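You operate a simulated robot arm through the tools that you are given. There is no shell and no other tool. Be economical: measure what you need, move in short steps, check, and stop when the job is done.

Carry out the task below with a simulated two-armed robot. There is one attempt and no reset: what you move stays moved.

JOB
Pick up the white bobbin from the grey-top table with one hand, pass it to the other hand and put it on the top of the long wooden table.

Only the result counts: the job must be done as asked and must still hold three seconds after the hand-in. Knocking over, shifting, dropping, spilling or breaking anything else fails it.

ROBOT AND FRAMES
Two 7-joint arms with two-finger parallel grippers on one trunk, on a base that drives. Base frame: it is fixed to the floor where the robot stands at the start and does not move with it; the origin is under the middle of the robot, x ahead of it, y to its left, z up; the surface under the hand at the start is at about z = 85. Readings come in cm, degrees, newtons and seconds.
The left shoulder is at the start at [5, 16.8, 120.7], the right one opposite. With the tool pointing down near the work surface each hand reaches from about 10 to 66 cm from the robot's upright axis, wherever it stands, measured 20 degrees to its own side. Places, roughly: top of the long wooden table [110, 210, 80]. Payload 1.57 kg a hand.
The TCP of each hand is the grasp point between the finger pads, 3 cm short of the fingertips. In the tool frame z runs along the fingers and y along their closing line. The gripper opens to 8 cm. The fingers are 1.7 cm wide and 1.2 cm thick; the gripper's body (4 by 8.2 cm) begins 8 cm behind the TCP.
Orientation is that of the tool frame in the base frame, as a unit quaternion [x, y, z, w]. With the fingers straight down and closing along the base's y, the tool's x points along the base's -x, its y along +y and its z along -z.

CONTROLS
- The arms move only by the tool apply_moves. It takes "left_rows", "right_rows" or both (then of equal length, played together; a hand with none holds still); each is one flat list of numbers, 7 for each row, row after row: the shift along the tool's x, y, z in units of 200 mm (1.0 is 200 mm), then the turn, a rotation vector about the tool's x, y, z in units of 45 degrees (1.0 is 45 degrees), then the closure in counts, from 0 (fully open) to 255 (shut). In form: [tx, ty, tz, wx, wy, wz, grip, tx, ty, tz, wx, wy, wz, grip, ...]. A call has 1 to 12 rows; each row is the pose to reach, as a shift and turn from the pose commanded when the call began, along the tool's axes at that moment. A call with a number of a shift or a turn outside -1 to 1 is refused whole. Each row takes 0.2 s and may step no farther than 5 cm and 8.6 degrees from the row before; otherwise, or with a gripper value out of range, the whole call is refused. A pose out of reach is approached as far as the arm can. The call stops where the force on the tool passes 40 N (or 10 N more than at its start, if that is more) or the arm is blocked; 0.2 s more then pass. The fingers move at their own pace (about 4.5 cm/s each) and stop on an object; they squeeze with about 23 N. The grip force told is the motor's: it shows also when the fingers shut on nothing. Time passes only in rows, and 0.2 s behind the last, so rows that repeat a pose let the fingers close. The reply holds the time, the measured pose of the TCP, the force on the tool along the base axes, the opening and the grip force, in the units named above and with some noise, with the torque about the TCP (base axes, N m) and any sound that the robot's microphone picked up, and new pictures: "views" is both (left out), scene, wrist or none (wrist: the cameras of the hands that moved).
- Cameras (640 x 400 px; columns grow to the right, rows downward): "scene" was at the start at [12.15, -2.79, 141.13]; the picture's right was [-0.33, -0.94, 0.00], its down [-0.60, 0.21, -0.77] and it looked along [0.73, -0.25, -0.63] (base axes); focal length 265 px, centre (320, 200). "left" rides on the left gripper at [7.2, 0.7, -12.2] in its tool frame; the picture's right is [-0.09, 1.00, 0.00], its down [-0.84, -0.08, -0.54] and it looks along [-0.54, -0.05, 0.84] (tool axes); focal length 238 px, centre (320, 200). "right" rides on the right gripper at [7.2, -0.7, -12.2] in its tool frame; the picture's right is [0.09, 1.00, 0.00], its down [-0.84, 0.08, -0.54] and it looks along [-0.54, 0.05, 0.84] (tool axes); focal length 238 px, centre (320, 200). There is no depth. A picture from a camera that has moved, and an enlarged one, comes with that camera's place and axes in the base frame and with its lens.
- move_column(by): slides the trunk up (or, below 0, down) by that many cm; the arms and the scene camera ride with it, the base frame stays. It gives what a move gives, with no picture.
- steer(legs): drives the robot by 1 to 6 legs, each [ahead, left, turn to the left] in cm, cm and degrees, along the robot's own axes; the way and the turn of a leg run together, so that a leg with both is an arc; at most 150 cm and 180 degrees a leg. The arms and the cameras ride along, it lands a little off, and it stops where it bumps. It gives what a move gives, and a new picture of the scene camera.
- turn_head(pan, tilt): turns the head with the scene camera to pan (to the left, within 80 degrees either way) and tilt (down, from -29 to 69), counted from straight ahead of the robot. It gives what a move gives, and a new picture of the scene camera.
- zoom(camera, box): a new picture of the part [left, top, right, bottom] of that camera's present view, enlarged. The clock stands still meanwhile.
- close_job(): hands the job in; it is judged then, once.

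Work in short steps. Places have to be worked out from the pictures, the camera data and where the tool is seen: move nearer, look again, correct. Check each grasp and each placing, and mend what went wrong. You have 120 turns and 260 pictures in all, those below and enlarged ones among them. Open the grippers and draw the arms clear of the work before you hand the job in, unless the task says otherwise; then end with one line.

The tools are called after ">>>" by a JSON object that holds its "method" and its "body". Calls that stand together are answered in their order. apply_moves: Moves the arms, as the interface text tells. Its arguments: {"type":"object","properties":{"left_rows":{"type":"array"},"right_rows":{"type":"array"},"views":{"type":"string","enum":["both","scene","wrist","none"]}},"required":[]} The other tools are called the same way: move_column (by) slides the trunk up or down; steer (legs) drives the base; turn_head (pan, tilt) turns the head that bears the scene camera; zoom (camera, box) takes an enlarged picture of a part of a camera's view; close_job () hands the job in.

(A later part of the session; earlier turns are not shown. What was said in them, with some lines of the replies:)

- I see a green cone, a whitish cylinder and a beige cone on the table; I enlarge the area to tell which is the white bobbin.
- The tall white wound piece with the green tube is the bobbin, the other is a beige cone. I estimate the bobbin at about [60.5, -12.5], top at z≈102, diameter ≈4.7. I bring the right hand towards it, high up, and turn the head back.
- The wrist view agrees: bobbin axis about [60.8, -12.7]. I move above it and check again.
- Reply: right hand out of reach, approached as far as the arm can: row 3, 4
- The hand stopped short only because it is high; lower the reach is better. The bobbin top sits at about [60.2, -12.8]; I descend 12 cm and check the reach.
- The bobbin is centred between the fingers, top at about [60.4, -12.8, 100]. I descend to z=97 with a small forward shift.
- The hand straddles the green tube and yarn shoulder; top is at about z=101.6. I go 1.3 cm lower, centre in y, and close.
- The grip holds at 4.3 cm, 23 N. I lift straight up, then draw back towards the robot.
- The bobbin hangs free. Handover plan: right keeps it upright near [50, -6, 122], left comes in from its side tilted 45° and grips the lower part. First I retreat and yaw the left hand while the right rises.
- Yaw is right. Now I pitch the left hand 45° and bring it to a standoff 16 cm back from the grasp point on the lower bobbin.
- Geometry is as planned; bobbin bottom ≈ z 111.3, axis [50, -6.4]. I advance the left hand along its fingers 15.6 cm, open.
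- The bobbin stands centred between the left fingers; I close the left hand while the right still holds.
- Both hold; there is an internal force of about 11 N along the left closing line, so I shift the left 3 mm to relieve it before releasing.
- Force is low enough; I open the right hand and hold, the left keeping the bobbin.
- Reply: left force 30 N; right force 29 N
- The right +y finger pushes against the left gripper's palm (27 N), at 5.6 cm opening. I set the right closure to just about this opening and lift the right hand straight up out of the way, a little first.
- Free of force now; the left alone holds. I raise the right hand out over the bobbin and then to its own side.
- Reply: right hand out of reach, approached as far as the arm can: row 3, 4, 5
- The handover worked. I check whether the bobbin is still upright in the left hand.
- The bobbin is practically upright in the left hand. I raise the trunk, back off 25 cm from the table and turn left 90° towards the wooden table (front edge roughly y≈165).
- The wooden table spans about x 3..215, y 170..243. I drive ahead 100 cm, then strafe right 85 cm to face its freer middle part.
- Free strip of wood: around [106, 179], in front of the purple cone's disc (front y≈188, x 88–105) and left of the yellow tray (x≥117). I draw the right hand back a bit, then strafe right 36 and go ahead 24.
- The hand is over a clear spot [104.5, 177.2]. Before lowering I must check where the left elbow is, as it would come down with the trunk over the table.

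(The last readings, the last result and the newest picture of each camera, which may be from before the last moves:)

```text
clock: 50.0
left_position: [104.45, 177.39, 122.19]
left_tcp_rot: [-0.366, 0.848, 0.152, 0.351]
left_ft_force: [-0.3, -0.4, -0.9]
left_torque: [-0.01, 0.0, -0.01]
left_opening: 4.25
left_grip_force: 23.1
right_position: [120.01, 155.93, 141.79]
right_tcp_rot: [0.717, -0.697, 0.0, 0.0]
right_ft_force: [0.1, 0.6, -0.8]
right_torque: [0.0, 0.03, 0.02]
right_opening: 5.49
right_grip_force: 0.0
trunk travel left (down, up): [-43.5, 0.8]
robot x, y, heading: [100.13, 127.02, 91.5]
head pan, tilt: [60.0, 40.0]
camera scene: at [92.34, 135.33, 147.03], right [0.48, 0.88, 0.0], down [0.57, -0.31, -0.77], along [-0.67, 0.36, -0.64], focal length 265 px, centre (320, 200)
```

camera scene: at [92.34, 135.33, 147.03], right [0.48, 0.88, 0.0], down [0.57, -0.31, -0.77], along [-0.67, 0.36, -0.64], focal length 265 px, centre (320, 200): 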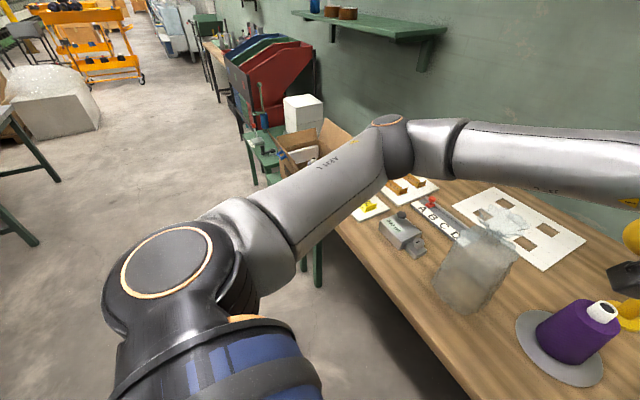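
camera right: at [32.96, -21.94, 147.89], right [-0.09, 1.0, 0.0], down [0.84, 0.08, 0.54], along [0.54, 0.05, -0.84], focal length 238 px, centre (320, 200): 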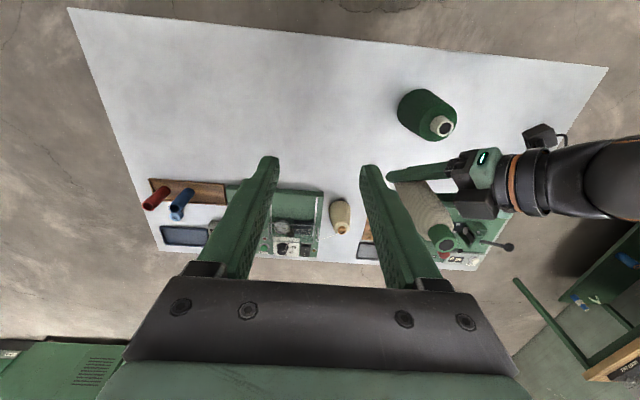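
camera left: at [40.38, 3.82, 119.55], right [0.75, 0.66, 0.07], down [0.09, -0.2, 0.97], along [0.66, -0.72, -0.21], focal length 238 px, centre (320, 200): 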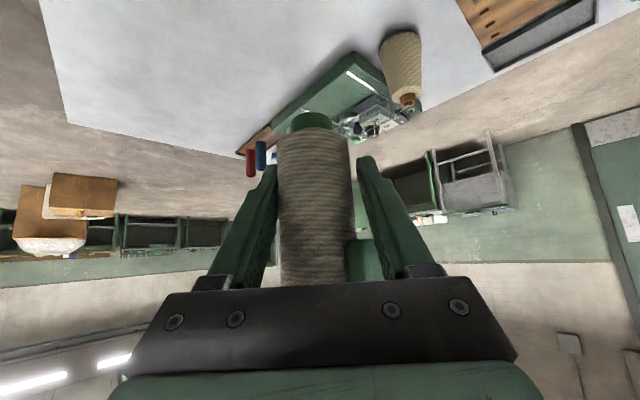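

The left elbow is out over the table end at z≈122, so lowering by the trunk would bring it onto the trays. I lower with the arm instead, trunk kept high, and watch the elbow: 16 cm first.

>>> {"method": "apply_moves", "body": {"left_rows": [0.14, 0, 0.14, 0, 0, 0, 255, 0.28, 0, 0.28, 0, 0, 0, 255, 0.42, 0, 0.42, 0, 0, 0, 255, 0.56, 0, 0.56, 0, 0, 0, 255], "views": "scene"}}

```text
clock: 51.0
left_position: [104.58, 177.12, 106.06]
left_tcp_rot: [-0.365, 0.848, 0.152, 0.353]
left_ft_force: [0.1, 0.0, -0.8]
left_torque: [-0.01, 0.02, 0.01]
left_opening: 4.27
left_grip_force: 23.8
right_position: [119.96, 156.04, 141.74]
right_tcp_rot: [0.717, -0.697, -0.001, 0.0]
right_ft_force: [-0.8, -0.3, -0.1]
right_torque: [0.01, 0.0, 0.02]
right_opening: 5.5
right_grip_force: 0.0
trunk travel left (down, up): [-43.5, 0.8]
robot x, y, heading: [100.05, 127.39, 91.6]
head pan, tilt: [60.0, 40.0]
camera scene: at [92.33, 135.35, 147.03], right [0.48, 0.88, 0.0], down [0.57, -0.31, -0.77], along [-0.67, 0.36, -0.64], focal length 265 px, centre (320, 200)
```

scene: 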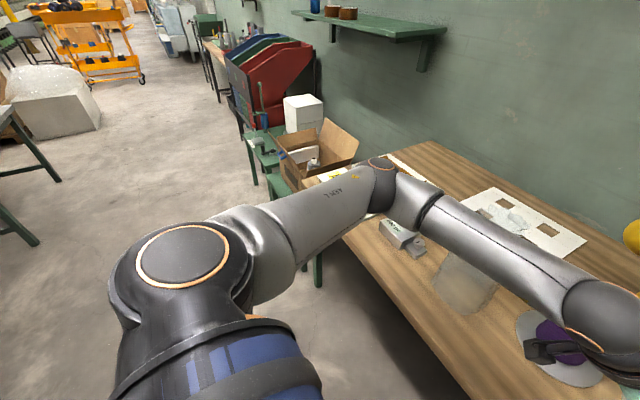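

The elbow sits near [57, 170, 113], forearm in front of the glass bottle (y≥184), still clear. I lower another 13 cm.

>>> {"method": "apply_moves", "body": {"left_rows": [0.12, 0, 0.12, 0, 0, 0, 255, 0.24, 0, 0.24, 0, 0, 0, 255, 0.36, 0, 0.36, 0, 0, 0, 255, 0.46, 0, 0.46, 0, 0, 0, 255], "views": "both"}}

>>> {"method": "turn_head", "body": {"pan": 0, "tilt": 50}}

```text
clock: 52.0
left_position: [104.55, 177.16, 93.52]
left_tcp_rot: [-0.365, 0.849, 0.151, 0.351]
left_ft_force: [-0.4, -0.4, -1.7]
left_torque: [-0.02, 0.01, 0.04]
left_opening: 4.27
left_grip_force: 23.4
right_position: [120.14, 156.01, 141.79]
right_tcp_rot: [0.717, -0.697, 0.0, 0.0]
right_ft_force: [0.1, -0.8, 0.2]
right_torque: [-0.01, 0.02, -0.01]
right_opening: 5.48
right_grip_force: 0.0
trunk travel left (down, up): [-43.5, 0.8]
robot x, y, heading: [99.89, 127.24, 91.6]
head pan, tilt: [60.0, 40.0]
camera scene: at [92.34, 135.34, 147.03], right [0.48, 0.88, 0.0], down [0.57, -0.31, -0.77], along [-0.67, 0.36, -0.64], focal length 265 px, centre (320, 200)
camera left: at [94.47, 167.54, 96.95], right [-0.68, 0.73, 0.07], down [0.2, 0.1, 0.97], along [0.71, 0.68, -0.21], focal length 238 px, centre (320, 200)
```

scene: 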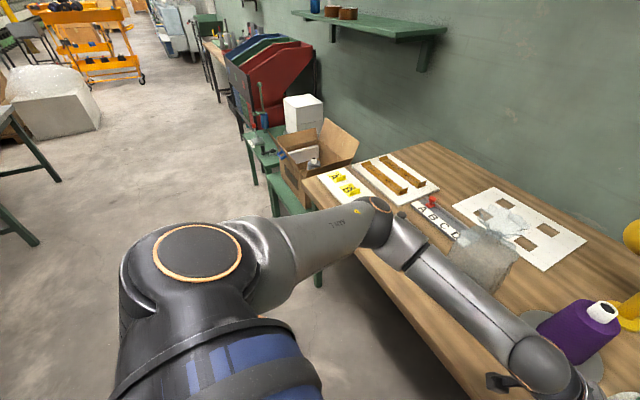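
left: 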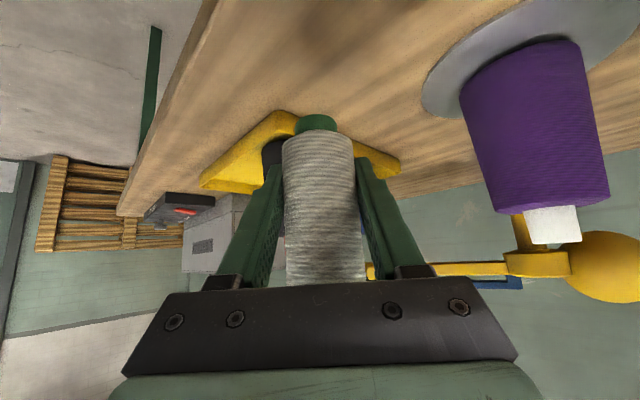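

```text
clock: 53.3
left_position: [104.57, 177.18, 93.58]
left_tcp_rot: [-0.366, 0.848, 0.152, 0.351]
left_ft_force: [0.5, 1.4, -0.9]
left_torque: [-0.04, 0.02, -0.01]
left_opening: 4.26
left_grip_force: 22.5
right_position: [120.1, 156.03, 141.76]
right_tcp_rot: [0.717, -0.697, 0.0, 0.0]
right_ft_force: [0.1, 0.5, 0.1]
right_torque: [-0.02, 0.01, 0.0]
right_opening: 5.49
right_grip_force: 0.1
trunk travel left (down, up): [-43.5, 0.8]
robot x, y, heading: [99.81, 127.48, 91.8]
head pan, tilt: [0.0, 50.0]
camera scene: at [99.6, 138.98, 145.61], right [1.0, 0.03, 0.0], down [0.02, -0.77, -0.64], along [-0.02, 0.64, -0.77], focal length 265 px, centre (320, 200)
```

scene: 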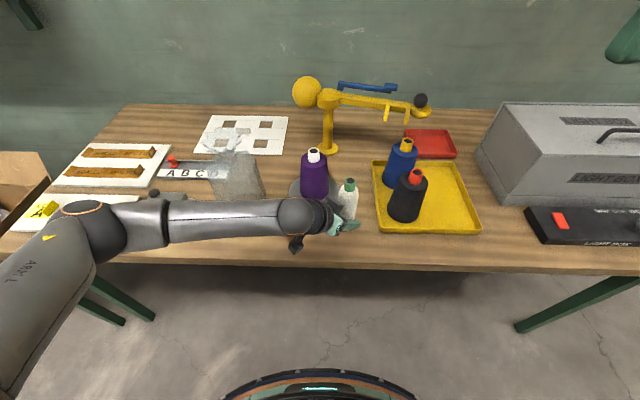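

All clear around; the bobbin stands over bare wood. I lower 7 cm to just above the surface.

>>> {"method": "apply_moves", "body": {"left_rows": [0.07, 0, 0.07, 0, 0, 0, 255, 0.14, 0, 0.14, 0, 0, 0, 255, 0.2, 0, 0.2, 0, 0, 0, 255, 0.247, 0, 0.247, 0, 0, 0, 255], "views": "both"}}

>>> {"method": "zoom", "body": {"camera": "scene", "box": [250, 140, 450, 280]}}

```text
clock: 54.3
left_position: [104.71, 177.18, 86.4]
left_tcp_rot: [-0.366, 0.848, 0.152, 0.351]
left_ft_force: [-0.5, -1.0, -1.1]
left_torque: [-0.03, 0.04, 0.02]
left_opening: 4.28
left_grip_force: 24.0
right_position: [120.03, 156.03, 141.77]
right_tcp_rot: [0.717, -0.697, 0.0, 0.001]
right_ft_force: [0.8, 0.7, -0.5]
right_torque: [0.02, 0.01, 0.0]
right_opening: 5.49
right_grip_force: 0.0
trunk travel left (down, up): [-43.5, 0.8]
robot x, y, heading: [99.8, 127.56, 91.7]
head pan, tilt: [0.0, 50.0]
camera scene: at [99.61, 138.98, 145.61], right [1.0, 0.03, 0.0], down [0.02, -0.77, -0.64], along [-0.02, 0.64, -0.77], focal length 265 px, centre (320, 200)
camera left: at [94.56, 167.66, 89.81], right [-0.68, 0.73, 0.07], down [0.2, 0.1, 0.98], along [0.71, 0.67, -0.21], focal length 238 px, centre (320, 200)
```

scene: 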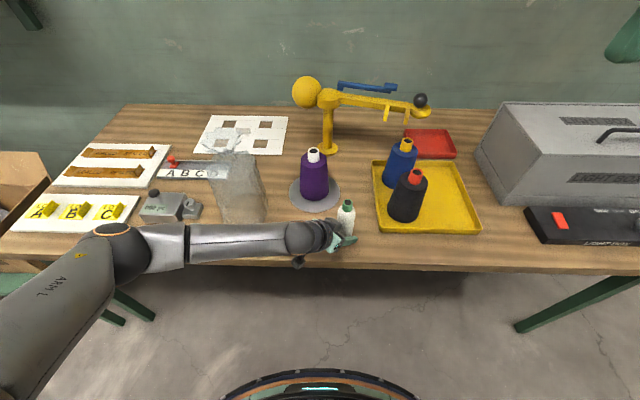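
left: 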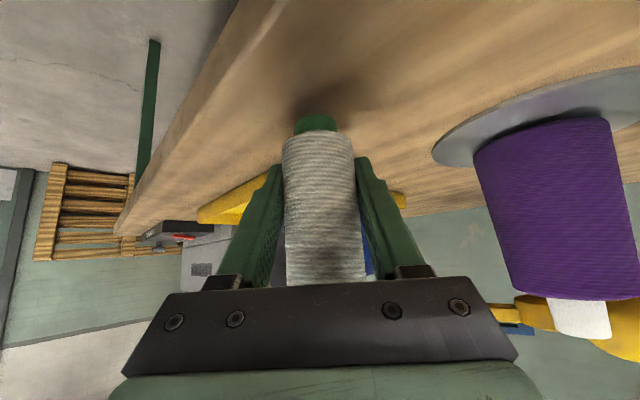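

```text
2.86 times, centred on (350, 210) of scene
camera zoom: at [99.61, 138.98, 145.61], right [1.0, 0.03, 0.0], down [0.02, -0.77, -0.64], along [-0.02, 0.64, -0.77], focal length 757 px, centre (234, 171)
```

zoom: 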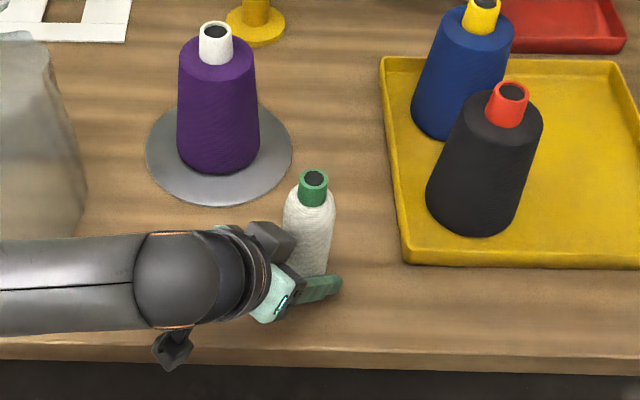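

Bobbin is upright, a cm or two above bare wood. I lower gently in small steps, watching the force.

>>> {"method": "apply_moves", "body": {"left_rows": [0.014, 0, 0.014, 0, 0, 0, 255, 0.028, 0, 0.028, 0, 0, 0, 255, 0.042, 0, 0.042, 0, 0, 0, 255], "views": "wrist"}}

```text
clock: 55.1
left_position: [104.4, 177.31, 85.2]
left_tcp_rot: [-0.365, 0.848, 0.152, 0.352]
left_ft_force: [-0.2, 0.2, 0.1]
left_torque: [0.01, 0.02, -0.02]
left_opening: 4.25
left_grip_force: 23.1
right_position: [120.06, 156.05, 141.82]
right_tcp_rot: [0.717, -0.697, -0.001, 0.0]
right_ft_force: [-0.8, 0.4, 0.0]
right_torque: [0.01, 0.02, 0.03]
right_opening: 5.5
right_grip_force: 0.0
trunk travel left (down, up): [-43.5, 0.8]
robot x, y, heading: [100.25, 126.98, 91.8]
head pan, tilt: [0.0, 50.0]
camera left: at [94.41, 167.64, 88.53], right [-0.68, 0.73, 0.07], down [0.2, 0.1, 0.97], along [0.71, 0.68, -0.21], focal length 238 px, centre (320, 200)
```

left: 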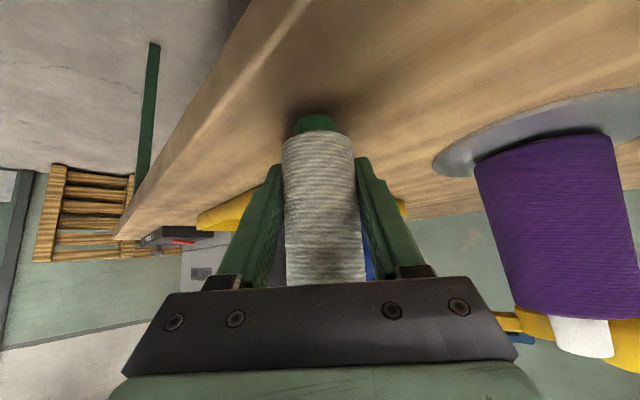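

No contact yet; the shadow closes in. I continue 0.8 cm in 2 mm steps.

>>> {"method": "apply_moves", "body": {"left_rows": [0.007, 0, 0.007, 0, 0, 0, 255, 0.014, 0, 0.014, 0, 0, 0, 255, 0.021, 0, 0.021, 0, 0, 0, 255], "views": "wrist"}}

```text
clock: 55.9
left_position: [104.53, 177.38, 84.41]
left_tcp_rot: [-0.366, 0.849, 0.152, 0.351]
left_ft_force: [-0.6, 0.2, -1.6]
left_torque: [-0.01, 0.0, 0.02]
left_opening: 4.24
left_grip_force: 23.3
right_position: [120.01, 156.01, 141.77]
right_tcp_rot: [0.717, -0.697, 0.0, 0.0]
right_ft_force: [0.4, -0.3, -0.2]
right_torque: [-0.01, 0.0, -0.02]
right_opening: 5.51
right_grip_force: 0.1
trunk travel left (down, up): [-43.5, 0.8]
robot x, y, heading: [99.88, 127.52, 91.6]
head pan, tilt: [0.0, 50.0]
camera left: at [94.48, 167.71, 87.92], right [-0.68, 0.73, 0.07], down [0.2, 0.1, 0.97], along [0.71, 0.68, -0.21], focal length 238 px, centre (320, 200)
```

left: 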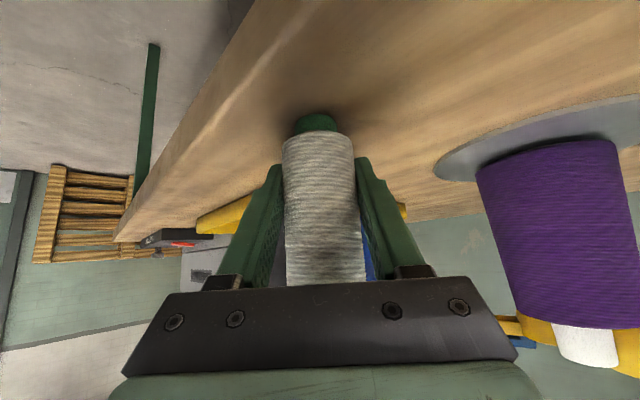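

Very near contact; another 4 steps of 2 mm.

>>> {"method": "apply_moves", "body": {"left_rows": [0.006, 0, 0.006, 0, 0, 0, 255, 0.012, 0, 0.012, 0, 0, 0, 255, 0.018, 0, 0.018, 0, 0, 0, 255], "views": "wrist"}}

```text
clock: 56.7
left_position: [104.49, 177.22, 84.44]
left_tcp_rot: [-0.365, 0.848, 0.154, 0.353]
left_ft_force: [-7.8, -5.1, 19.2]
left_torque: [-0.07, 0.16, 0.01]
left_opening: 4.25
left_grip_force: 22.8
right_position: [119.98, 155.78, 141.83]
right_tcp_rot: [0.717, -0.697, 0.0, -0.001]
right_ft_force: [-0.2, -0.2, -1.1]
right_torque: [0.02, 0.01, 0.03]
right_opening: 5.47
right_grip_force: 0.1
trunk travel left (down, up): [-43.5, 0.8]
robot x, y, heading: [99.77, 127.01, 91.6]
head pan, tilt: [0.0, 50.0]
camera left: at [94.55, 167.73, 87.74], right [-0.68, 0.73, 0.07], down [0.2, 0.09, 0.98], along [0.71, 0.68, -0.21], focal length 238 px, centre (320, 200)
```

left: 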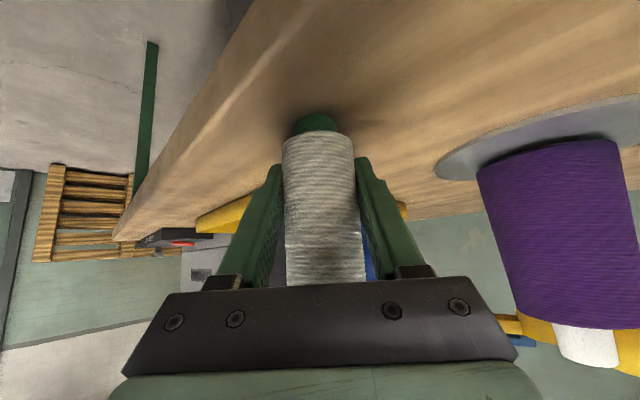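

Contact: 19 N upward. I ease off 3 mm of the command and open the fingers slowly.

>>> {"method": "apply_moves", "body": {"left_rows": [-0.01, 0, -0.01, 0, 0, 0, 255, -0.01, 0, -0.01, 0, 0, 0, 150, -0.01, 0, -0.01, 0, 0, 0, 100, -0.01, 0, -0.01, 0, 0, 0, 60, -0.01, 0, -0.01, 0, 0, 0, 20, -0.01, 0, -0.01, 0, 0, 0, 0, -0.01, 0, -0.01, 0, 0, 0, 0], "views": "both"}}

```text
clock: 58.3
left_position: [104.71, 177.28, 84.18]
left_tcp_rot: [-0.365, 0.849, 0.152, 0.351]
left_ft_force: [-0.2, 0.7, 0.2]
left_torque: [0.0, 0.04, 0.0]
left_opening: 8.02
left_grip_force: 0.2
right_position: [120.12, 155.98, 141.78]
right_tcp_rot: [0.717, -0.697, 0.0, 0.0]
right_ft_force: [-0.2, -0.6, -0.5]
right_torque: [0.01, 0.02, 0.0]
right_opening: 5.49
right_grip_force: 0.0
trunk travel left (down, up): [-43.5, 0.8]
robot x, y, heading: [99.84, 127.13, 91.6]
head pan, tilt: [0.0, 50.0]
camera scene: at [99.6, 138.97, 145.61], right [1.0, 0.03, 0.0], down [0.02, -0.77, -0.64], along [-0.02, 0.64, -0.77], focal length 265 px, centre (320, 200)
camera left: at [94.57, 167.63, 87.7], right [-0.68, 0.73, 0.07], down [0.2, 0.1, 0.97], along [0.71, 0.68, -0.21], focal length 238 px, centre (320, 200)
```

scene: 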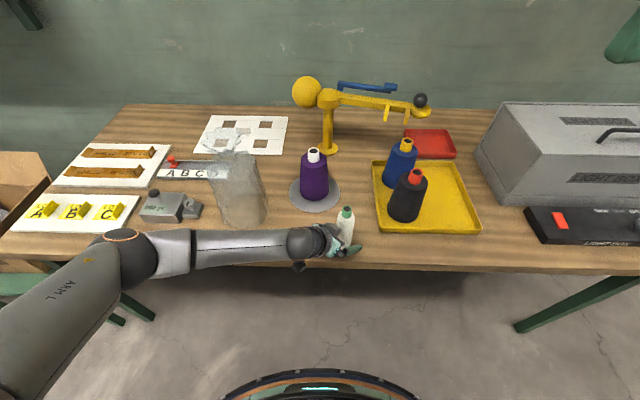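
left: 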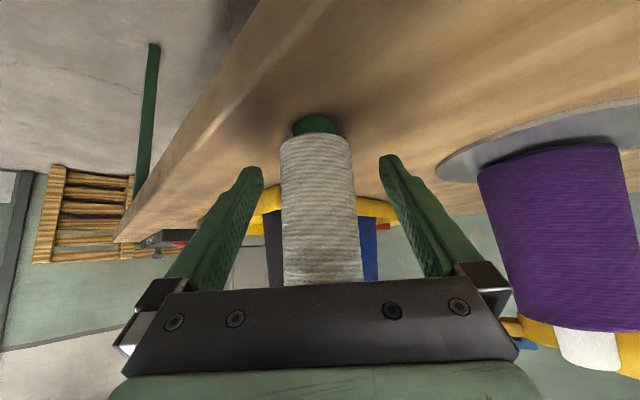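

It stands upright and free. I withdraw the left hand back along its fingers.

>>> {"method": "apply_moves", "body": {"left_rows": [0, 0, -0.1, 0, 0, 0, 0, 0, 0, -0.25, 0, 0, 0, 0, 0, 0, -0.45, 0, 0, 0, 0, 0, 0, -0.65, 0, 0, 0, 0, 0, 0, -0.85, 0, 0, 0, 0, 0, 0, -0.95, 0, 0, 0, 0], "views": "both"}}

```text
clock: 59.7
left_position: [95.1, 167.48, 97.84]
left_tcp_rot: [-0.366, 0.848, 0.152, 0.351]
left_ft_force: [0.5, -0.2, 0.5]
left_torque: [-0.02, -0.01, -0.03]
left_opening: 8.01
left_grip_force: 0.1
right_position: [120.06, 156.02, 141.77]
right_tcp_rot: [0.717, -0.697, 0.001, 0.0]
right_ft_force: [-0.4, 0.9, 0.2]
right_torque: [-0.01, -0.03, -0.02]
right_opening: 5.49
right_grip_force: 0.2
trunk travel left (down, up): [-43.5, 0.8]
robot x, y, heading: [99.66, 127.09, 91.6]
head pan, tilt: [0.0, 50.0]
camera scene: at [99.61, 138.96, 145.61], right [1.0, 0.03, 0.0], down [0.02, -0.77, -0.64], along [-0.02, 0.64, -0.77], focal length 265 px, centre (320, 200)
camera left: at [85.13, 157.83, 101.25], right [-0.68, 0.73, 0.07], down [0.2, 0.1, 0.98], along [0.71, 0.68, -0.21], focal length 238 px, centre (320, 200)
```

scene: 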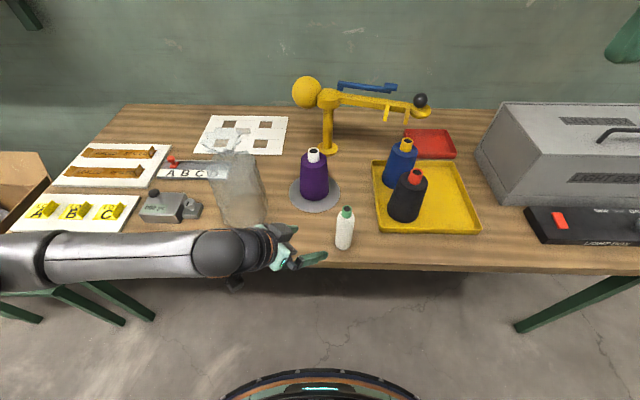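
left: 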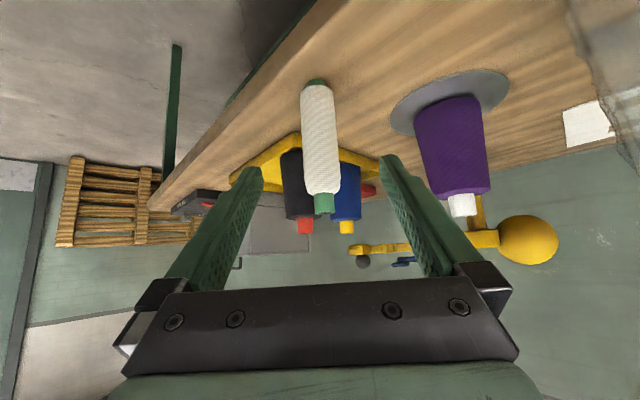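

The bobbin stands upright alone on the wood. I open the right hand fully and back the robot off 25 cm to draw both arms clear.

>>> {"method": "steer", "body": {"legs": [[-25, 0, 0]]}}

>>> {"method": "apply_moves", "body": {"right_rows": [0, 0, 0, 0, 0, 0, 0, 0, 0, 0, 0, 0, 0, 0, 0, 0, 0, 0, 0, 0, 0], "views": "scene"}}

```text
clock: 61.5
left_position: [95.58, 142.81, 97.77]
left_tcp_rot: [-0.369, 0.847, 0.154, 0.352]
left_ft_force: [0.0, -1.8, 0.1]
left_torque: [0.01, 0.0, 0.01]
left_opening: 8.02
left_grip_force: 0.1
right_position: [120.65, 131.59, 141.8]
right_tcp_rot: [0.719, -0.695, 0.0, 0.0]
right_ft_force: [-0.6, 0.6, -0.2]
right_torque: [0.02, 0.0, 0.01]
right_opening: 5.52
right_grip_force: 0.2
trunk travel left (down, up): [-43.5, 0.8]
robot x, y, heading: [100.81, 102.54, 91.8]
head pan, tilt: [0.0, 50.0]
camera scene: at [100.3, 114.35, 145.62], right [1.0, 0.04, 0.0], down [0.03, -0.77, -0.64], along [-0.02, 0.64, -0.77], focal length 265 px, centre (320, 200)
```

scene: 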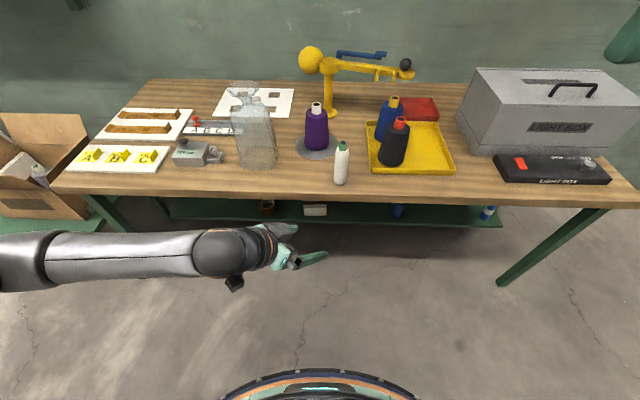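

```text
clock: 62.3
left_position: [95.6, 142.91, 97.73]
left_tcp_rot: [-0.368, 0.847, 0.152, 0.351]
left_ft_force: [0.5, -0.2, 0.7]
left_torque: [-0.01, 0.0, -0.01]
left_opening: 8.03
left_grip_force: 0.0
right_position: [120.67, 131.63, 141.78]
right_tcp_rot: [0.719, -0.695, 0.001, 0.0]
right_ft_force: [-0.3, 0.9, 0.0]
right_torque: [-0.04, 0.02, 0.0]
right_opening: 8.01
right_grip_force: 0.0
trunk travel left (down, up): [-43.5, 0.8]
robot x, y, heading: [100.65, 102.52, 92.2]
head pan, tilt: [0.0, 50.0]
camera scene: at [100.3, 114.43, 145.61], right [1.0, 0.04, 0.0], down [0.03, -0.77, -0.64], along [-0.02, 0.64, -0.77], focal length 265 px, centre (320, 200)
```

scene: 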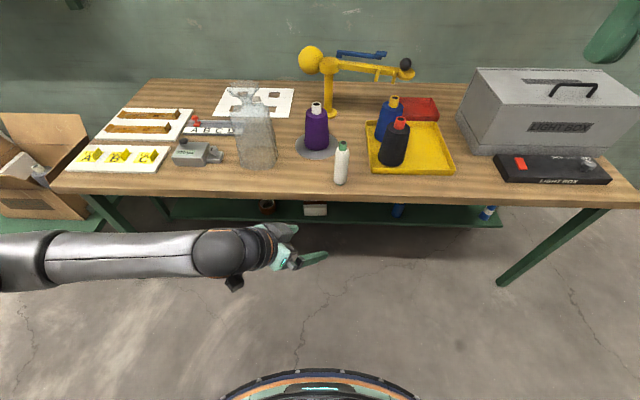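

The bobbin stands stable on the wooden table, nothing else moved, and both hands are open and clear. I hand in the job.

>>> {"method": "close_job", "body": {}}

```text
The job is handed in.
```

I picked up the white bobbin with the right hand, passed it to the left, and stood it upright on top of the long wooden table. I saw nothing else disturbed, and both hands were open and clear when I handed the job in.
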